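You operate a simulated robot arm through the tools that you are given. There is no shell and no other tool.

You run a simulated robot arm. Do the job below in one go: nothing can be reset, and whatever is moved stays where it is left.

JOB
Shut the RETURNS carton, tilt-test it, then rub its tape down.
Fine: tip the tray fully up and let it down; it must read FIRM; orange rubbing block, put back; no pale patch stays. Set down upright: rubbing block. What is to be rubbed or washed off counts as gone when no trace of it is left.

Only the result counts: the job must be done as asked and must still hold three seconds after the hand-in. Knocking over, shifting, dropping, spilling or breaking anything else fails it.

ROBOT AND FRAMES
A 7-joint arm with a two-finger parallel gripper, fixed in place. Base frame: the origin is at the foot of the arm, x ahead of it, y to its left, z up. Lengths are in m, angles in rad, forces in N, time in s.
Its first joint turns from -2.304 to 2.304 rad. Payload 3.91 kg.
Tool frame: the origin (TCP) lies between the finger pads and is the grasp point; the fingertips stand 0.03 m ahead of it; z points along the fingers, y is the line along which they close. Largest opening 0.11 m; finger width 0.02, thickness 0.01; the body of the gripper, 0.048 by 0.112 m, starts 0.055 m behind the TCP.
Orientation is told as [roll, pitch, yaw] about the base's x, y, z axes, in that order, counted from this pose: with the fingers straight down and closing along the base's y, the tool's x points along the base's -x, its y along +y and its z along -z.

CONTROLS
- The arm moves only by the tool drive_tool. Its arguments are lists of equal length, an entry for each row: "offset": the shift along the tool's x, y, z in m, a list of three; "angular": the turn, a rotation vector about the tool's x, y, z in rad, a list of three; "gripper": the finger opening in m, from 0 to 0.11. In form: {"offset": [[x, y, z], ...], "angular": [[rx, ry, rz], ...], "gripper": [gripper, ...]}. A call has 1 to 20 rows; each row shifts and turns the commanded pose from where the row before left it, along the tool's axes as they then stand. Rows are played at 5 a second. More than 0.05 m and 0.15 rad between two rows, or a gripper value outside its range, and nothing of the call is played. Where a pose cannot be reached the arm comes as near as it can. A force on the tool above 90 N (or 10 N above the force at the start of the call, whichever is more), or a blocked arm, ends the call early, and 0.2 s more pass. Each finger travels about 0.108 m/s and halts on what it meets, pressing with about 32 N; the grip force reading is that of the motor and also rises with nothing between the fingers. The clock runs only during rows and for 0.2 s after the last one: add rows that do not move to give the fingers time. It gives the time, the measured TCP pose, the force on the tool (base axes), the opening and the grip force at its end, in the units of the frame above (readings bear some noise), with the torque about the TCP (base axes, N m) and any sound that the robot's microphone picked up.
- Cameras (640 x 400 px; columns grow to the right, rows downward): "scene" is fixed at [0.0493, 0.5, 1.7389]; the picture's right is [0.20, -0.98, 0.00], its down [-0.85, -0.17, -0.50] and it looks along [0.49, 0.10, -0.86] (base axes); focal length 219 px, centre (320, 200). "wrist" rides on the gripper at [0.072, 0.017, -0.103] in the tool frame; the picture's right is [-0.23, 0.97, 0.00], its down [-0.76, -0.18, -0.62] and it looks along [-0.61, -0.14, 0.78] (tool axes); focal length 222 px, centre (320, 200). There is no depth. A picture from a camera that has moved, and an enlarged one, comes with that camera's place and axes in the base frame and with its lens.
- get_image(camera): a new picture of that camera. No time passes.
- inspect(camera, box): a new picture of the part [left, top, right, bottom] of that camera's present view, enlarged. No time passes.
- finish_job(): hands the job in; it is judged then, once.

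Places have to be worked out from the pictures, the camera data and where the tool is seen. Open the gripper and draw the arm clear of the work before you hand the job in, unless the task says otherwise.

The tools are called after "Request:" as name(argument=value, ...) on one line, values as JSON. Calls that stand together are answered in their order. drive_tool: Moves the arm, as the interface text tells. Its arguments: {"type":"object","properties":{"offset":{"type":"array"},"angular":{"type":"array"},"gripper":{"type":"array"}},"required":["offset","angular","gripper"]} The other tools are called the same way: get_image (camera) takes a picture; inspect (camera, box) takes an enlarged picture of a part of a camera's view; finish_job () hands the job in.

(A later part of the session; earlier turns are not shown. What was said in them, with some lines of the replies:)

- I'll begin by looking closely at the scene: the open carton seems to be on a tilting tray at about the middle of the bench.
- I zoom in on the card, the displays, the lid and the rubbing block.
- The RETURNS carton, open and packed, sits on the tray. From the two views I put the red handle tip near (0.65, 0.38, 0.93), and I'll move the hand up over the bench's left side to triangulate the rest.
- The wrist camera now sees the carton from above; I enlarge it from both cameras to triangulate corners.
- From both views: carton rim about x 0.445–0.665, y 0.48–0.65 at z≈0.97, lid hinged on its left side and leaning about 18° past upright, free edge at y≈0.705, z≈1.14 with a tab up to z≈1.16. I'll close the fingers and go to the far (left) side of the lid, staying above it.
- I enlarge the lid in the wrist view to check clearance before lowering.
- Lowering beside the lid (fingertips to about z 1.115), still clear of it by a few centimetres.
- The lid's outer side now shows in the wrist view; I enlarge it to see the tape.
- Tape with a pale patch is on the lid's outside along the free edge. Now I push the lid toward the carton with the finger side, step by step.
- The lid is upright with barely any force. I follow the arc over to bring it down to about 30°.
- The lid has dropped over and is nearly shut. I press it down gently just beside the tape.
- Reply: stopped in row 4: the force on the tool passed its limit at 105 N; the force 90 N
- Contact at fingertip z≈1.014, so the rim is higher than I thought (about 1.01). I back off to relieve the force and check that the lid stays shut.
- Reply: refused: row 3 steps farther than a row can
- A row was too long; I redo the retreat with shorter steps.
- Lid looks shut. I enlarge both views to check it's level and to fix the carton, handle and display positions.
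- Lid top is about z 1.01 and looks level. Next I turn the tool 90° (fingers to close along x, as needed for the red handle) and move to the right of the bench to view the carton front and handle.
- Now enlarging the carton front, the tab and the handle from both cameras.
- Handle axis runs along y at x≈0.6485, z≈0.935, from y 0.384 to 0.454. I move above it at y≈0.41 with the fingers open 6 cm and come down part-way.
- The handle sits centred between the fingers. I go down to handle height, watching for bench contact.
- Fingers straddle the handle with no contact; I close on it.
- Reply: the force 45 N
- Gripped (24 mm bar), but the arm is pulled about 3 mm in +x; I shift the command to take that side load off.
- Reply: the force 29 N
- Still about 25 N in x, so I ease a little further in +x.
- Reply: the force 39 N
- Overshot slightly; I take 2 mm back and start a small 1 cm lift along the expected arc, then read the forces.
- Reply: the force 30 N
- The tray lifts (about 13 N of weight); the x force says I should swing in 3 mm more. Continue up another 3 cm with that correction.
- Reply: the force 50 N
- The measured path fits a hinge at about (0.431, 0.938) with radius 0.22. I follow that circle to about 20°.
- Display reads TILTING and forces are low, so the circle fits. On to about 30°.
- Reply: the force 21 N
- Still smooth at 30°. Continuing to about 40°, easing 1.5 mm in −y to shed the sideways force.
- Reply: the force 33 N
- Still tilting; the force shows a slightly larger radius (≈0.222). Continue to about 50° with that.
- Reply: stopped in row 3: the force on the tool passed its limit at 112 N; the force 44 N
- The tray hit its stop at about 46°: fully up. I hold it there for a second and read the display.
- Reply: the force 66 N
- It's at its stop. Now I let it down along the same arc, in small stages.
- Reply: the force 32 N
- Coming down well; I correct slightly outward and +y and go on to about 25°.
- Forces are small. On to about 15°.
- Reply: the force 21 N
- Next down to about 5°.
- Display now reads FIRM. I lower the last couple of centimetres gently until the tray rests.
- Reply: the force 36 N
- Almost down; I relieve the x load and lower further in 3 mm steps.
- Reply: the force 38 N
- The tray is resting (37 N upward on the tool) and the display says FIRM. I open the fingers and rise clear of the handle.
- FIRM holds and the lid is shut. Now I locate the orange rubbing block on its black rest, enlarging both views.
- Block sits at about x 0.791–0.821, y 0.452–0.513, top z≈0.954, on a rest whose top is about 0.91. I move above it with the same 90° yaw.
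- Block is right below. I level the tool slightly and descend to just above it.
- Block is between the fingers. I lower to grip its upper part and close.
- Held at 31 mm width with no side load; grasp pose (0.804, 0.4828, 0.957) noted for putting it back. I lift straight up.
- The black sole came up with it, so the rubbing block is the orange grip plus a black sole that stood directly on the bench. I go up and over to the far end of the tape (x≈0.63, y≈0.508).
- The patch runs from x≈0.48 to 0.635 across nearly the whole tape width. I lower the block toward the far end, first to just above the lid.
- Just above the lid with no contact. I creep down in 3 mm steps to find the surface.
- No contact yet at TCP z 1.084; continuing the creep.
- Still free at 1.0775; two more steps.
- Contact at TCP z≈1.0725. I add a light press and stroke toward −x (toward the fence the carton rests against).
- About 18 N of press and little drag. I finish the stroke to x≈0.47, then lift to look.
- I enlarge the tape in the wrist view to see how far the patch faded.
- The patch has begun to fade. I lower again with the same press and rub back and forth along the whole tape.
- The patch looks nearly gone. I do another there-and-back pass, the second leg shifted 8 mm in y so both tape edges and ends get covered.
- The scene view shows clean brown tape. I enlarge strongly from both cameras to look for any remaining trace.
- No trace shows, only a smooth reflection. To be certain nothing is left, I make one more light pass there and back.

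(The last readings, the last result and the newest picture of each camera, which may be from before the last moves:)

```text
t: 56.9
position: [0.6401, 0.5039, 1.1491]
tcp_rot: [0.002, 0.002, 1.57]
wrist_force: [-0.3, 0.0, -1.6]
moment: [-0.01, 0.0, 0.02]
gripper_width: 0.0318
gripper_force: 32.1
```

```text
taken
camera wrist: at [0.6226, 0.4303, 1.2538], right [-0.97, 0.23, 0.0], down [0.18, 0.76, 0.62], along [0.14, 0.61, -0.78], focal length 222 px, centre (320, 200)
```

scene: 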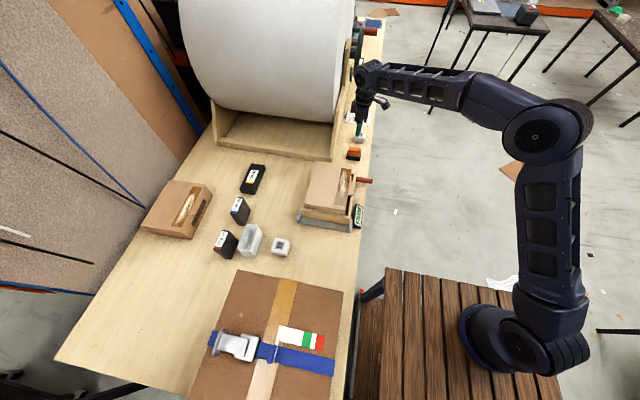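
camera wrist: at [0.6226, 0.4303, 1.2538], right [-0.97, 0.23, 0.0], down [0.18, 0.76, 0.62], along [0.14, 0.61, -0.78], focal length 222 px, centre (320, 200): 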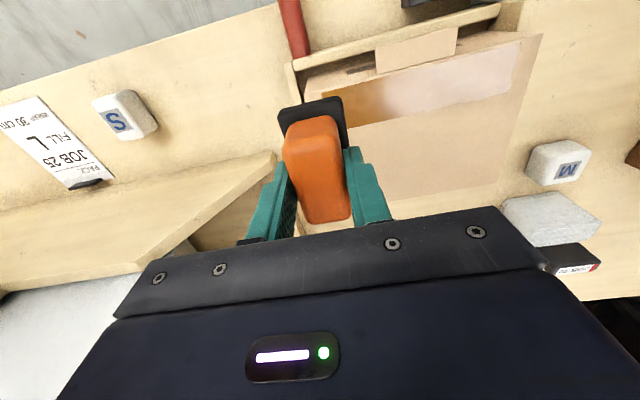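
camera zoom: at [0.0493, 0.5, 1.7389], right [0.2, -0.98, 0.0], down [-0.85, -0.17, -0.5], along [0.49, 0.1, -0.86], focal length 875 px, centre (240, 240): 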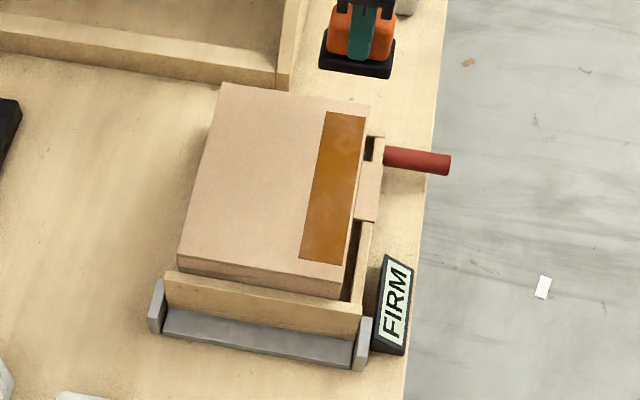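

Tape is clean, FIRM shows, block unchanged in the grip. I carry it back above its original spot (0.804, 0.483) and lower part-way.

Request:
drive_tool(offset=[[0.0053, -0.041, 0], [0.0053, -0.041, 0], [0.0053, -0.041, 0], [0.0053, -0.041, 0], [0, 0, 0], [0, 0, 0.04], [0, 0, 0.04], [0, 0, 0.04], [0, 0, 0.03], [0, 0, 0]], angular=[[0, 0, 0], [0, 0, 0], [0, 0, 0], [0, 0, 0], [0, 0, 0], [0, 0, 0], [0, 0, 0], [0, 0, 0], [0, 0, 0], [0, 0, 0]], gripper=[0.01, 0.01, 0.01, 0.01, 0.01, 0.01, 0.01, 0.01, 0.01, 0.01])

Request:
get_image(camera="wrist")

Request:
inspect(camera="scene", box=[325, 110, 395, 170])

```text
t: 59.1
position: [0.8032, 0.4828, 1.0002]
tcp_rot: [-0.001, 0.001, 1.57]
wrist_force: [-0.2, 0.3, -2.5]
moment: [-0.03, 0.01, 0.01]
gripper_width: 0.0317
gripper_force: 32.0
```

```text
taken
camera wrist: at [0.7858, 0.4096, 1.1045], right [-0.97, 0.23, 0.0], down [0.18, 0.76, 0.62], along [0.14, 0.61, -0.78], focal length 222 px, centre (320, 200)
```

wrist: 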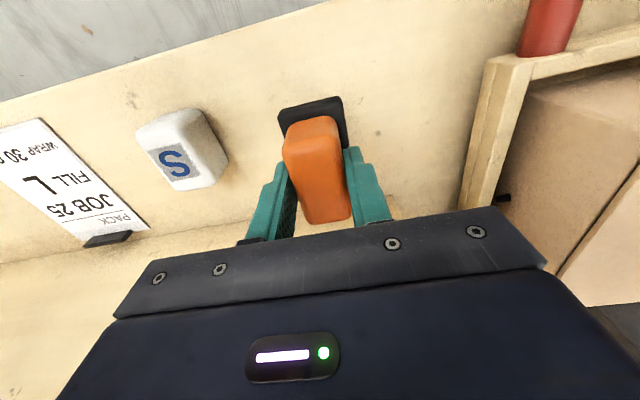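

```text
6.67 times, centred on (360, 140) of scene
camera zoom: at [0.0493, 0.5, 1.7389], right [0.2, -0.98, 0.0], down [-0.85, -0.17, -0.5], along [0.49, 0.1, -0.86], focal length 1459 px, centre (53, 600)
```

zoom: 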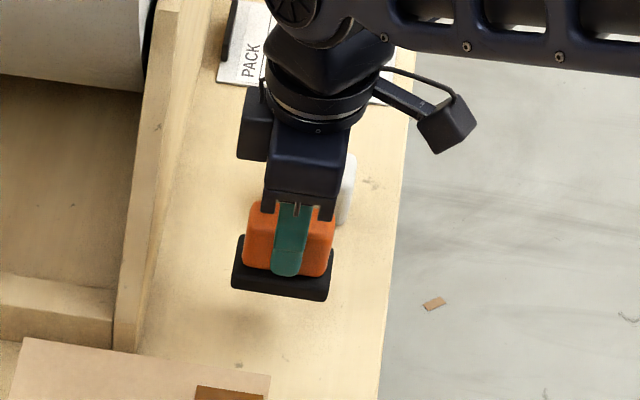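

On target; lowering to about 8 mm above the bench, then creeping.

Request:
drive_tool(offset=[[0, -0.0008, 0.02], [0, 0, 0.014], [0, 0, 0.004], [0, 0, 0.003], [0, 0, 0]], angular=[[0, 0, 0], [0, 0, 0], [0, 0, 0], [0, 0, 0], [0, 0, 0]], gripper=[0.01, 0.01, 0.01, 0.01, 0.01])

```text
t: 60.3
position: [0.8037, 0.4819, 0.9589]
tcp_rot: [0.002, 0.001, 1.572]
wrist_force: [-0.3, -0.6, -1.9]
moment: [0.02, -0.02, 0.01]
gripper_width: 0.0318
gripper_force: 31.9
```

No contact yet at 0.959; two more 1.5 mm steps until the sole meets the bench.

Request:
drive_tool(offset=[[0, 0, 0.0015], [0, 0, 0.0015], [0, 0, 0]], angular=[[0, 0, 0], [0, 0, 0], [0, 0, 0]], gripper=[0.01, 0.01, 0.01])

```text
t: 61.1
position: [0.8041, 0.4831, 0.9565]
tcp_rot: [0.0, -0.001, 1.571]
wrist_force: [-0.7, -0.6, 8.0]
moment: [-0.32, 0.0, 0.01]
gripper_width: 0.0314
gripper_force: 31.7
```

The sole is on the bench (8 N). I open the fingers and rise straight up.

Request:
drive_tool(offset=[[0, 0, 0], [0, 0, 0], [0, 0, 0], [0, 0, -0.02], [0, 0, -0.04], [0, 0, -0.045], [0, 0, -0.045], [0, 0, -0.045]], angular=[[0, 0, 0], [0, 0, 0], [0, 0, 0], [0, 0, 0], [0, 0, 0], [0, 0, 0], [0, 0, 0], [0, 0, 0]], gripper=[0.04, 0.06, 0.065, 0.065, 0.065, 0.065, 0.065, 0.065])

Request:
get_image(camera="wrist")

Request:
inspect(camera="scene", box=[325, 110, 395, 170])

```text
t: 62.9
position: [0.8046, 0.4837, 1.1505]
tcp_rot: [0.002, 0.0, 1.57]
wrist_force: [0.0, 0.6, -0.9]
moment: [-0.05, 0.02, -0.02]
gripper_width: 0.0648
gripper_force: 0.0
```

```text
taken
camera wrist: at [0.7863, 0.4103, 1.2547], right [-0.97, 0.23, 0.0], down [0.18, 0.76, 0.62], along [0.14, 0.61, -0.78], focal length 222 px, centre (320, 200)
```

wrist: 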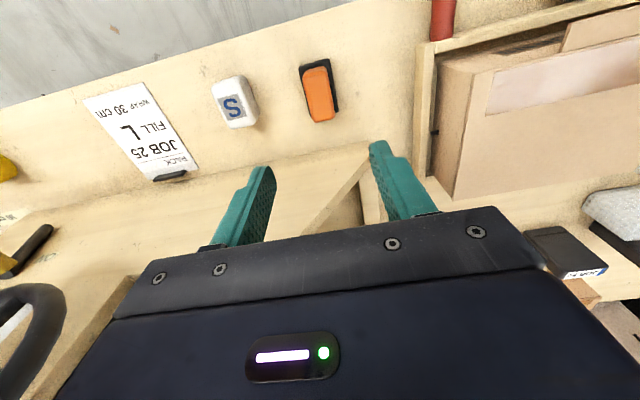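

```text
6.67 times, centred on (360, 140) of scene
camera zoom: at [0.0493, 0.5, 1.7389], right [0.2, -0.98, 0.0], down [-0.85, -0.17, -0.5], along [0.49, 0.1, -0.86], focal length 1459 px, centre (53, 600)
```

zoom: 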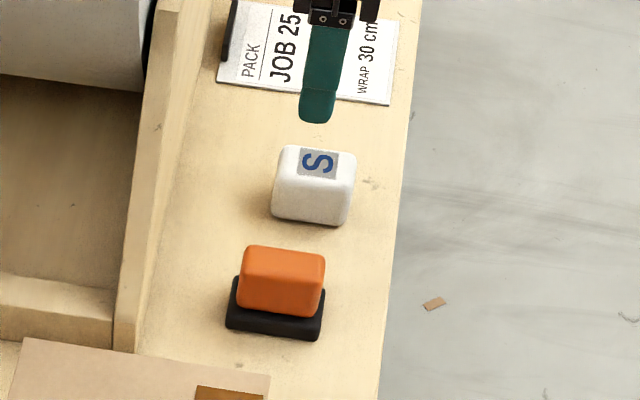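

The rubbing block stands upright where it was. I draw the arm up and back toward the base, then give everything a last check.

Request:
drive_tool(offset=[[0, 0, -0.048], [0, 0, -0.048], [0, 0, -0.048], [0.0217, 0.0417, 0], [0.0217, 0.0417, 0], [0.0217, 0.0417, 0], [0.0217, 0.0417, 0], [0.0217, 0.0417, 0], [0.0217, 0.0417, 0], [0, 0, 0]], angular=[[0, 0, 0], [0, 0, 0], [0, 0, 0], [0, 0, 0], [0, 0, 0], [0, 0, 0], [0, 0, 0], [0, 0, 0], [0, 0, 0], [0, 0, 0]], gripper=[0.11, 0.11, 0.11, 0.11, 0.11, 0.11, 0.11, 0.11, 0.11, 0.11])

Request:
get_image(camera="scene")

Request:
get_image(camera="wrist")

Request:
inspect(camera="scene", box=[315, 155, 370, 215])

Request:
inspect(camera="scene", box=[280, 130, 400, 240])

```text
t: 65.1
position: [0.5544, 0.3523, 1.295]
tcp_rot: [0.003, 0.002, 1.57]
wrist_force: [-1.0, 0.6, -0.7]
moment: [0.02, 0.03, 0.02]
gripper_width: 0.11
gripper_force: 0.1
```

```text
taken
```

scene: 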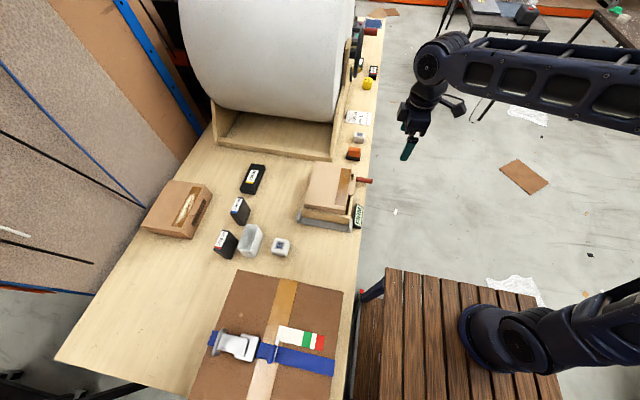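

```text
taken
camera wrist: at [0.5368, 0.2798, 1.3992], right [-0.97, 0.23, 0.0], down [0.18, 0.76, 0.62], along [0.14, 0.61, -0.78], focal length 222 px, centre (320, 200)
```

wrist: 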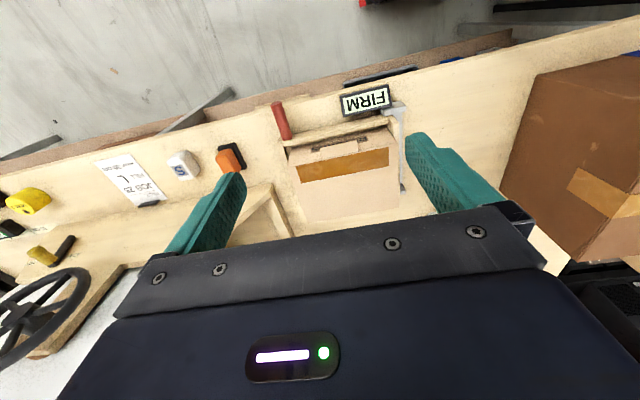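

```text
6.67 times, centred on (342, 185) of scene
camera zoom: at [0.0493, 0.5, 1.7389], right [0.2, -0.98, 0.0], down [-0.85, -0.17, -0.5], along [0.49, 0.1, -0.86], focal length 1459 px, centre (170, 300)
```

zoom: 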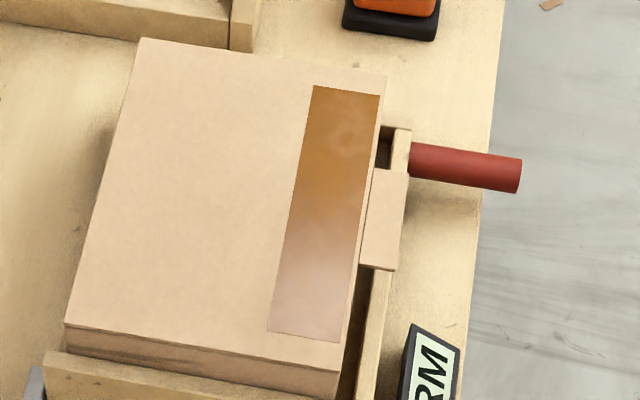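

```text
3.64 times, centred on (340, 185) of scene
camera zoom: at [0.0493, 0.5, 1.7389], right [0.2, -0.98, 0.0], down [-0.85, -0.17, -0.5], along [0.49, 0.1, -0.86], focal length 796 px, centre (247, 254)
```

zoom: 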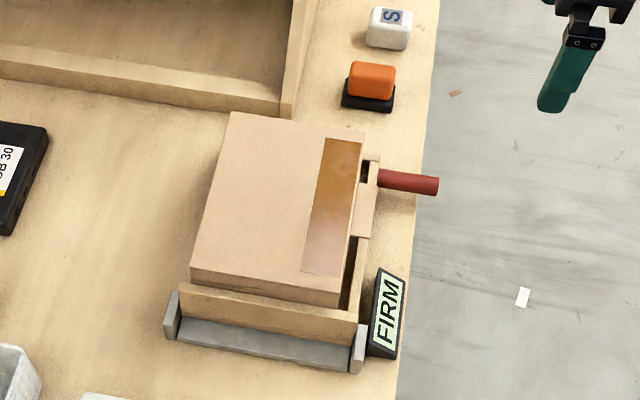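

The wrist view now sees the tape without glare; I enlarge it to confirm no trace of the patch stays and the lid is flat.

Request:
inspect(camera="wrist", box=[270, 110, 420, 210])

Request:
inspect(camera="wrist", box=[290, 140, 400, 190])

Request:
inspect(camera="scene", box=[130, 150, 310, 270])

```text
4.00 times, centred on (345, 160) of wrist
camera zoom: at [0.5368, 0.2798, 1.3992], right [-0.97, 0.23, 0.0], down [0.18, 0.76, 0.62], along [0.14, 0.61, -0.78], focal length 888 px, centre (220, 360)
```

zoom: 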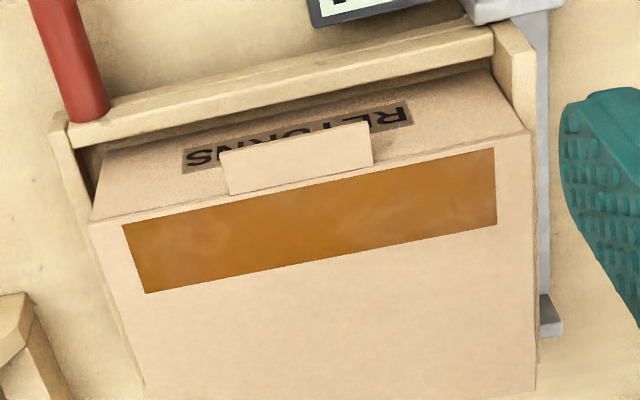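

```text
5.82 times, centred on (345, 165) of wrist
camera zoom: at [0.5368, 0.2798, 1.3992], right [-0.97, 0.23, 0.0], down [0.18, 0.76, 0.62], along [0.14, 0.61, -0.78], focal length 1292 px, centre (174, 404)
```

zoom: 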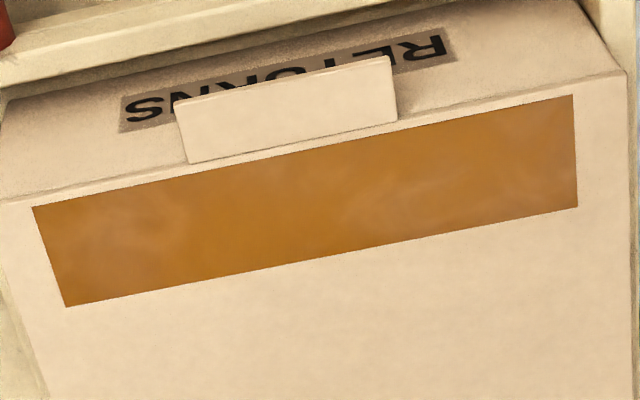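

```text
3.33 times, centred on (220, 210) of scene
camera zoom: at [0.0493, 0.5, 1.7389], right [0.2, -0.98, 0.0], down [-0.85, -0.17, -0.5], along [0.49, 0.1, -0.86], focal length 730 px, centre (653, 167)
```

zoom: 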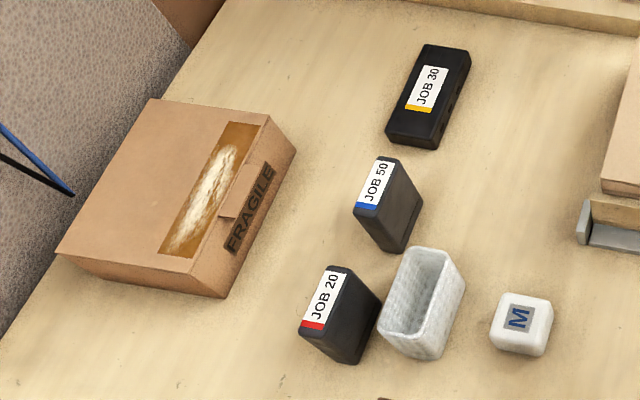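

Faint cloudy shading remains visible on the tape; I want to know if it's just reflection or leftover. I move the camera a bit closer for another angle.

Request:
drive_tool(offset=[[-0.01, 0, 0.035], [-0.01, 0, 0.035], [-0.01, 0, 0.03], [0, 0, 0]], angular=[[0, 0, 0], [0, 0, 0], [0, 0, 0], [0, 0, 0]], gripper=[0.11, 0.11, 0.11, 0.11])

Request:
get_image(camera="wrist")

Request:
inspect(camera="wrist", box=[260, 120, 420, 220])

Request:
inspect(camera="scene", box=[170, 180, 215, 230])

Request:
inspect(camera="scene", box=[325, 160, 360, 210])

```text
t: 66.1
position: [0.5532, 0.3829, 1.1943]
tcp_rot: [0.003, 0.002, 1.57]
wrist_force: [0.0, -0.6, 0.5]
moment: [0.03, 0.0, -0.02]
gripper_width: 0.11
gripper_force: 0.1
```

```text
taken
camera wrist: at [0.5361, 0.3088, 1.2986], right [-0.97, 0.23, 0.0], down [0.18, 0.76, 0.62], along [0.14, 0.61, -0.78], focal length 222 px, centre (320, 200)
```

wrist: 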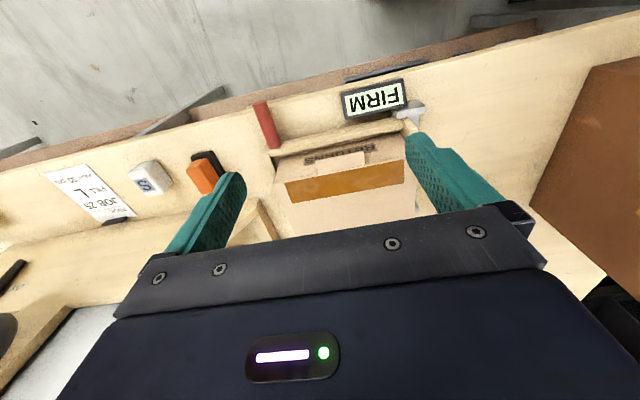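

```text
4.00 times, centred on (340, 170) of wrist
camera zoom: at [0.5361, 0.3088, 1.2986], right [-0.97, 0.23, 0.0], down [0.18, 0.76, 0.62], along [0.14, 0.61, -0.78], focal length 888 px, centre (240, 320)
```

zoom: 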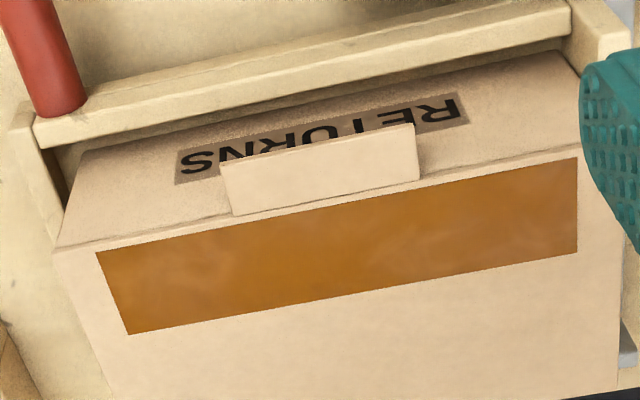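

```text
8.00 times, centred on (192, 205) of scene
camera zoom: at [0.0493, 0.5, 1.7389], right [0.2, -0.98, 0.0], down [-0.85, -0.17, -0.5], along [0.49, 0.1, -0.86], focal length 1751 px, centre (1340, 160)
```

zoom: 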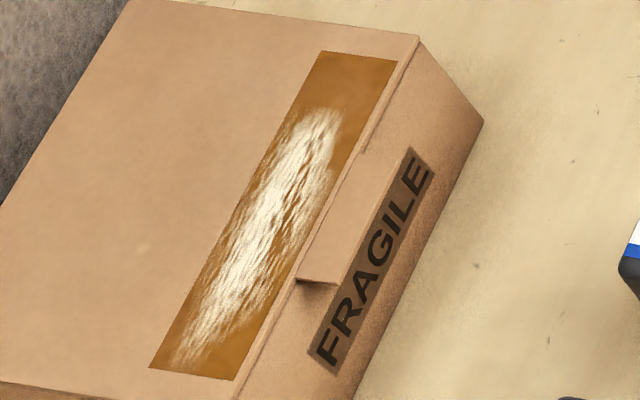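

```text
8.00 times, centred on (342, 185) of scene
camera zoom: at [0.0493, 0.5, 1.7389], right [0.2, -0.98, 0.0], down [-0.85, -0.17, -0.5], along [0.49, 0.1, -0.86], focal length 1751 px, centre (140, 320)
```

zoom: 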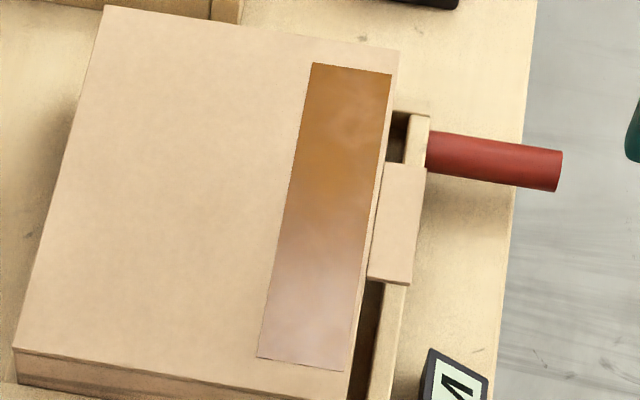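

Clouds look very faint and seem to shift with viewpoint, unlike the streaky white of the untouched FRAGILE patch. I move the camera sideways once to confirm it's reflection.

Request:
drive_tool(offset=[[0, 0.04, 0], [0, 0.04, 0], [0, 0, 0]], angular=[[0, 0, 0], [0, 0, 0], [0, 0, 0]], gripper=[0.11, 0.11, 0.11])

Request:
get_image(camera="wrist")

Request:
inspect(camera="wrist", box=[190, 120, 350, 220])

```text
t: 66.9
position: [0.4736, 0.3825, 1.1955]
tcp_rot: [0.001, 0.002, 1.571]
wrist_force: [0.3, -0.9, 0.4]
moment: [0.0, 0.04, 0.0]
gripper_width: 0.11
gripper_force: 0.0
```

```text
taken
camera wrist: at [0.4563, 0.309, 1.2998], right [-0.97, 0.23, 0.0], down [0.18, 0.76, 0.62], along [0.14, 0.61, -0.78], focal length 222 px, centre (320, 200)
```

wrist: 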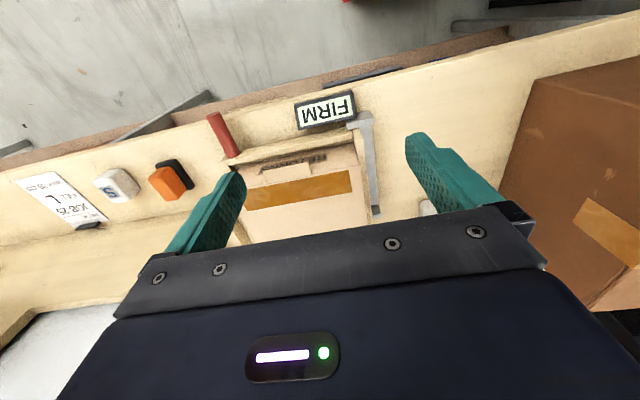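

```text
4.00 times, centred on (270, 170) of wrist
camera zoom: at [0.4563, 0.309, 1.2998], right [-0.97, 0.23, 0.0], down [0.18, 0.76, 0.62], along [0.14, 0.61, -0.78], focal length 888 px, centre (520, 320)
```

zoom: 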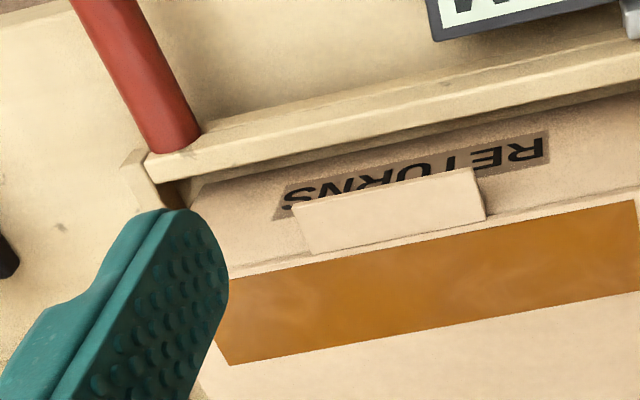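

From this angle the tape is evenly brown with no pale patch, so what was left is only gloss. I pull the arm well clear and take a final look before handing in.

Request:
drive_tool(offset=[[0.03, 0, -0.03], [0.03, 0, -0.03], [0.03, 0, -0.03], [0.03, 0, -0.03], [0, 0, 0], [0, 0, 0]], angular=[[0, 0, 0], [0, 0, 0], [0, 0, 0], [0, 0, 0], [0, 0, 0], [0, 0, 0]], gripper=[0.11, 0.11, 0.11, 0.11, 0.11, 0.11])

Request:
get_image(camera="scene")

Request:
inspect(camera="scene", box=[285, 130, 395, 240])

```text
t: 68.3
position: [0.4751, 0.2629, 1.3166]
tcp_rot: [0.003, 0.003, 1.571]
wrist_force: [-0.6, -0.7, -0.8]
moment: [-0.02, 0.0, 0.01]
gripper_width: 0.11
gripper_force: 0.0
```

```text
taken
```

scene: 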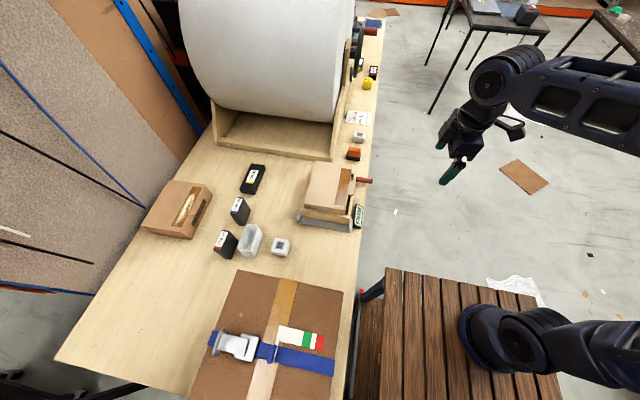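

```text
3.64 times, centred on (340, 185) of scene
camera zoom: at [0.0493, 0.5, 1.7389], right [0.2, -0.98, 0.0], down [-0.85, -0.17, -0.5], along [0.49, 0.1, -0.86], focal length 796 px, centre (247, 254)
```

zoom: 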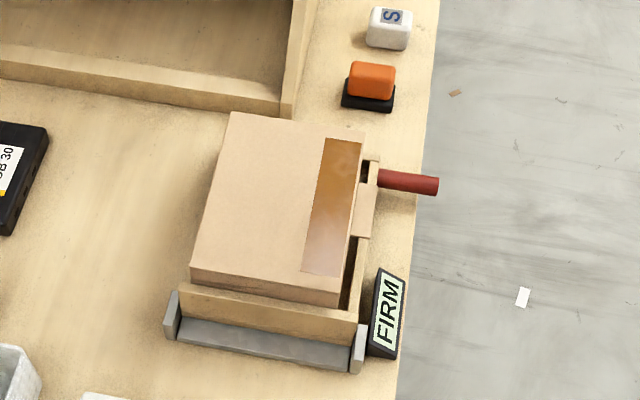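

The carton is shut, the tray is down and reads FIRM, the tape is clean, and the rubbing block stands upright in its place. Nothing else has moved, the gripper is open and the arm is clear, so I hand the job in.

Request:
finish_job()

```text
The job is handed in.
```

I shut and tilt-tested the RETURNS carton, rubbed its tape down, and handed the job in.

- **Carton:** the lid is shut and lies level.
- **Tilt test:** I tipped the tray up to its stop, at about 46°, and let it down gently. The display reads FIRM.
- **Tape:** I rubbed the full length with the orange block until the pale patch was gone. Faint cloudiness still shows from some camera angles. I judged it to be gloss because the tape looked evenly brown from other angles.
- **Rubbing block:** it is back in its original spot, upright.

In the last pictures nothing else on the bench had moved. The gripper is open and the arm is clear of the work.
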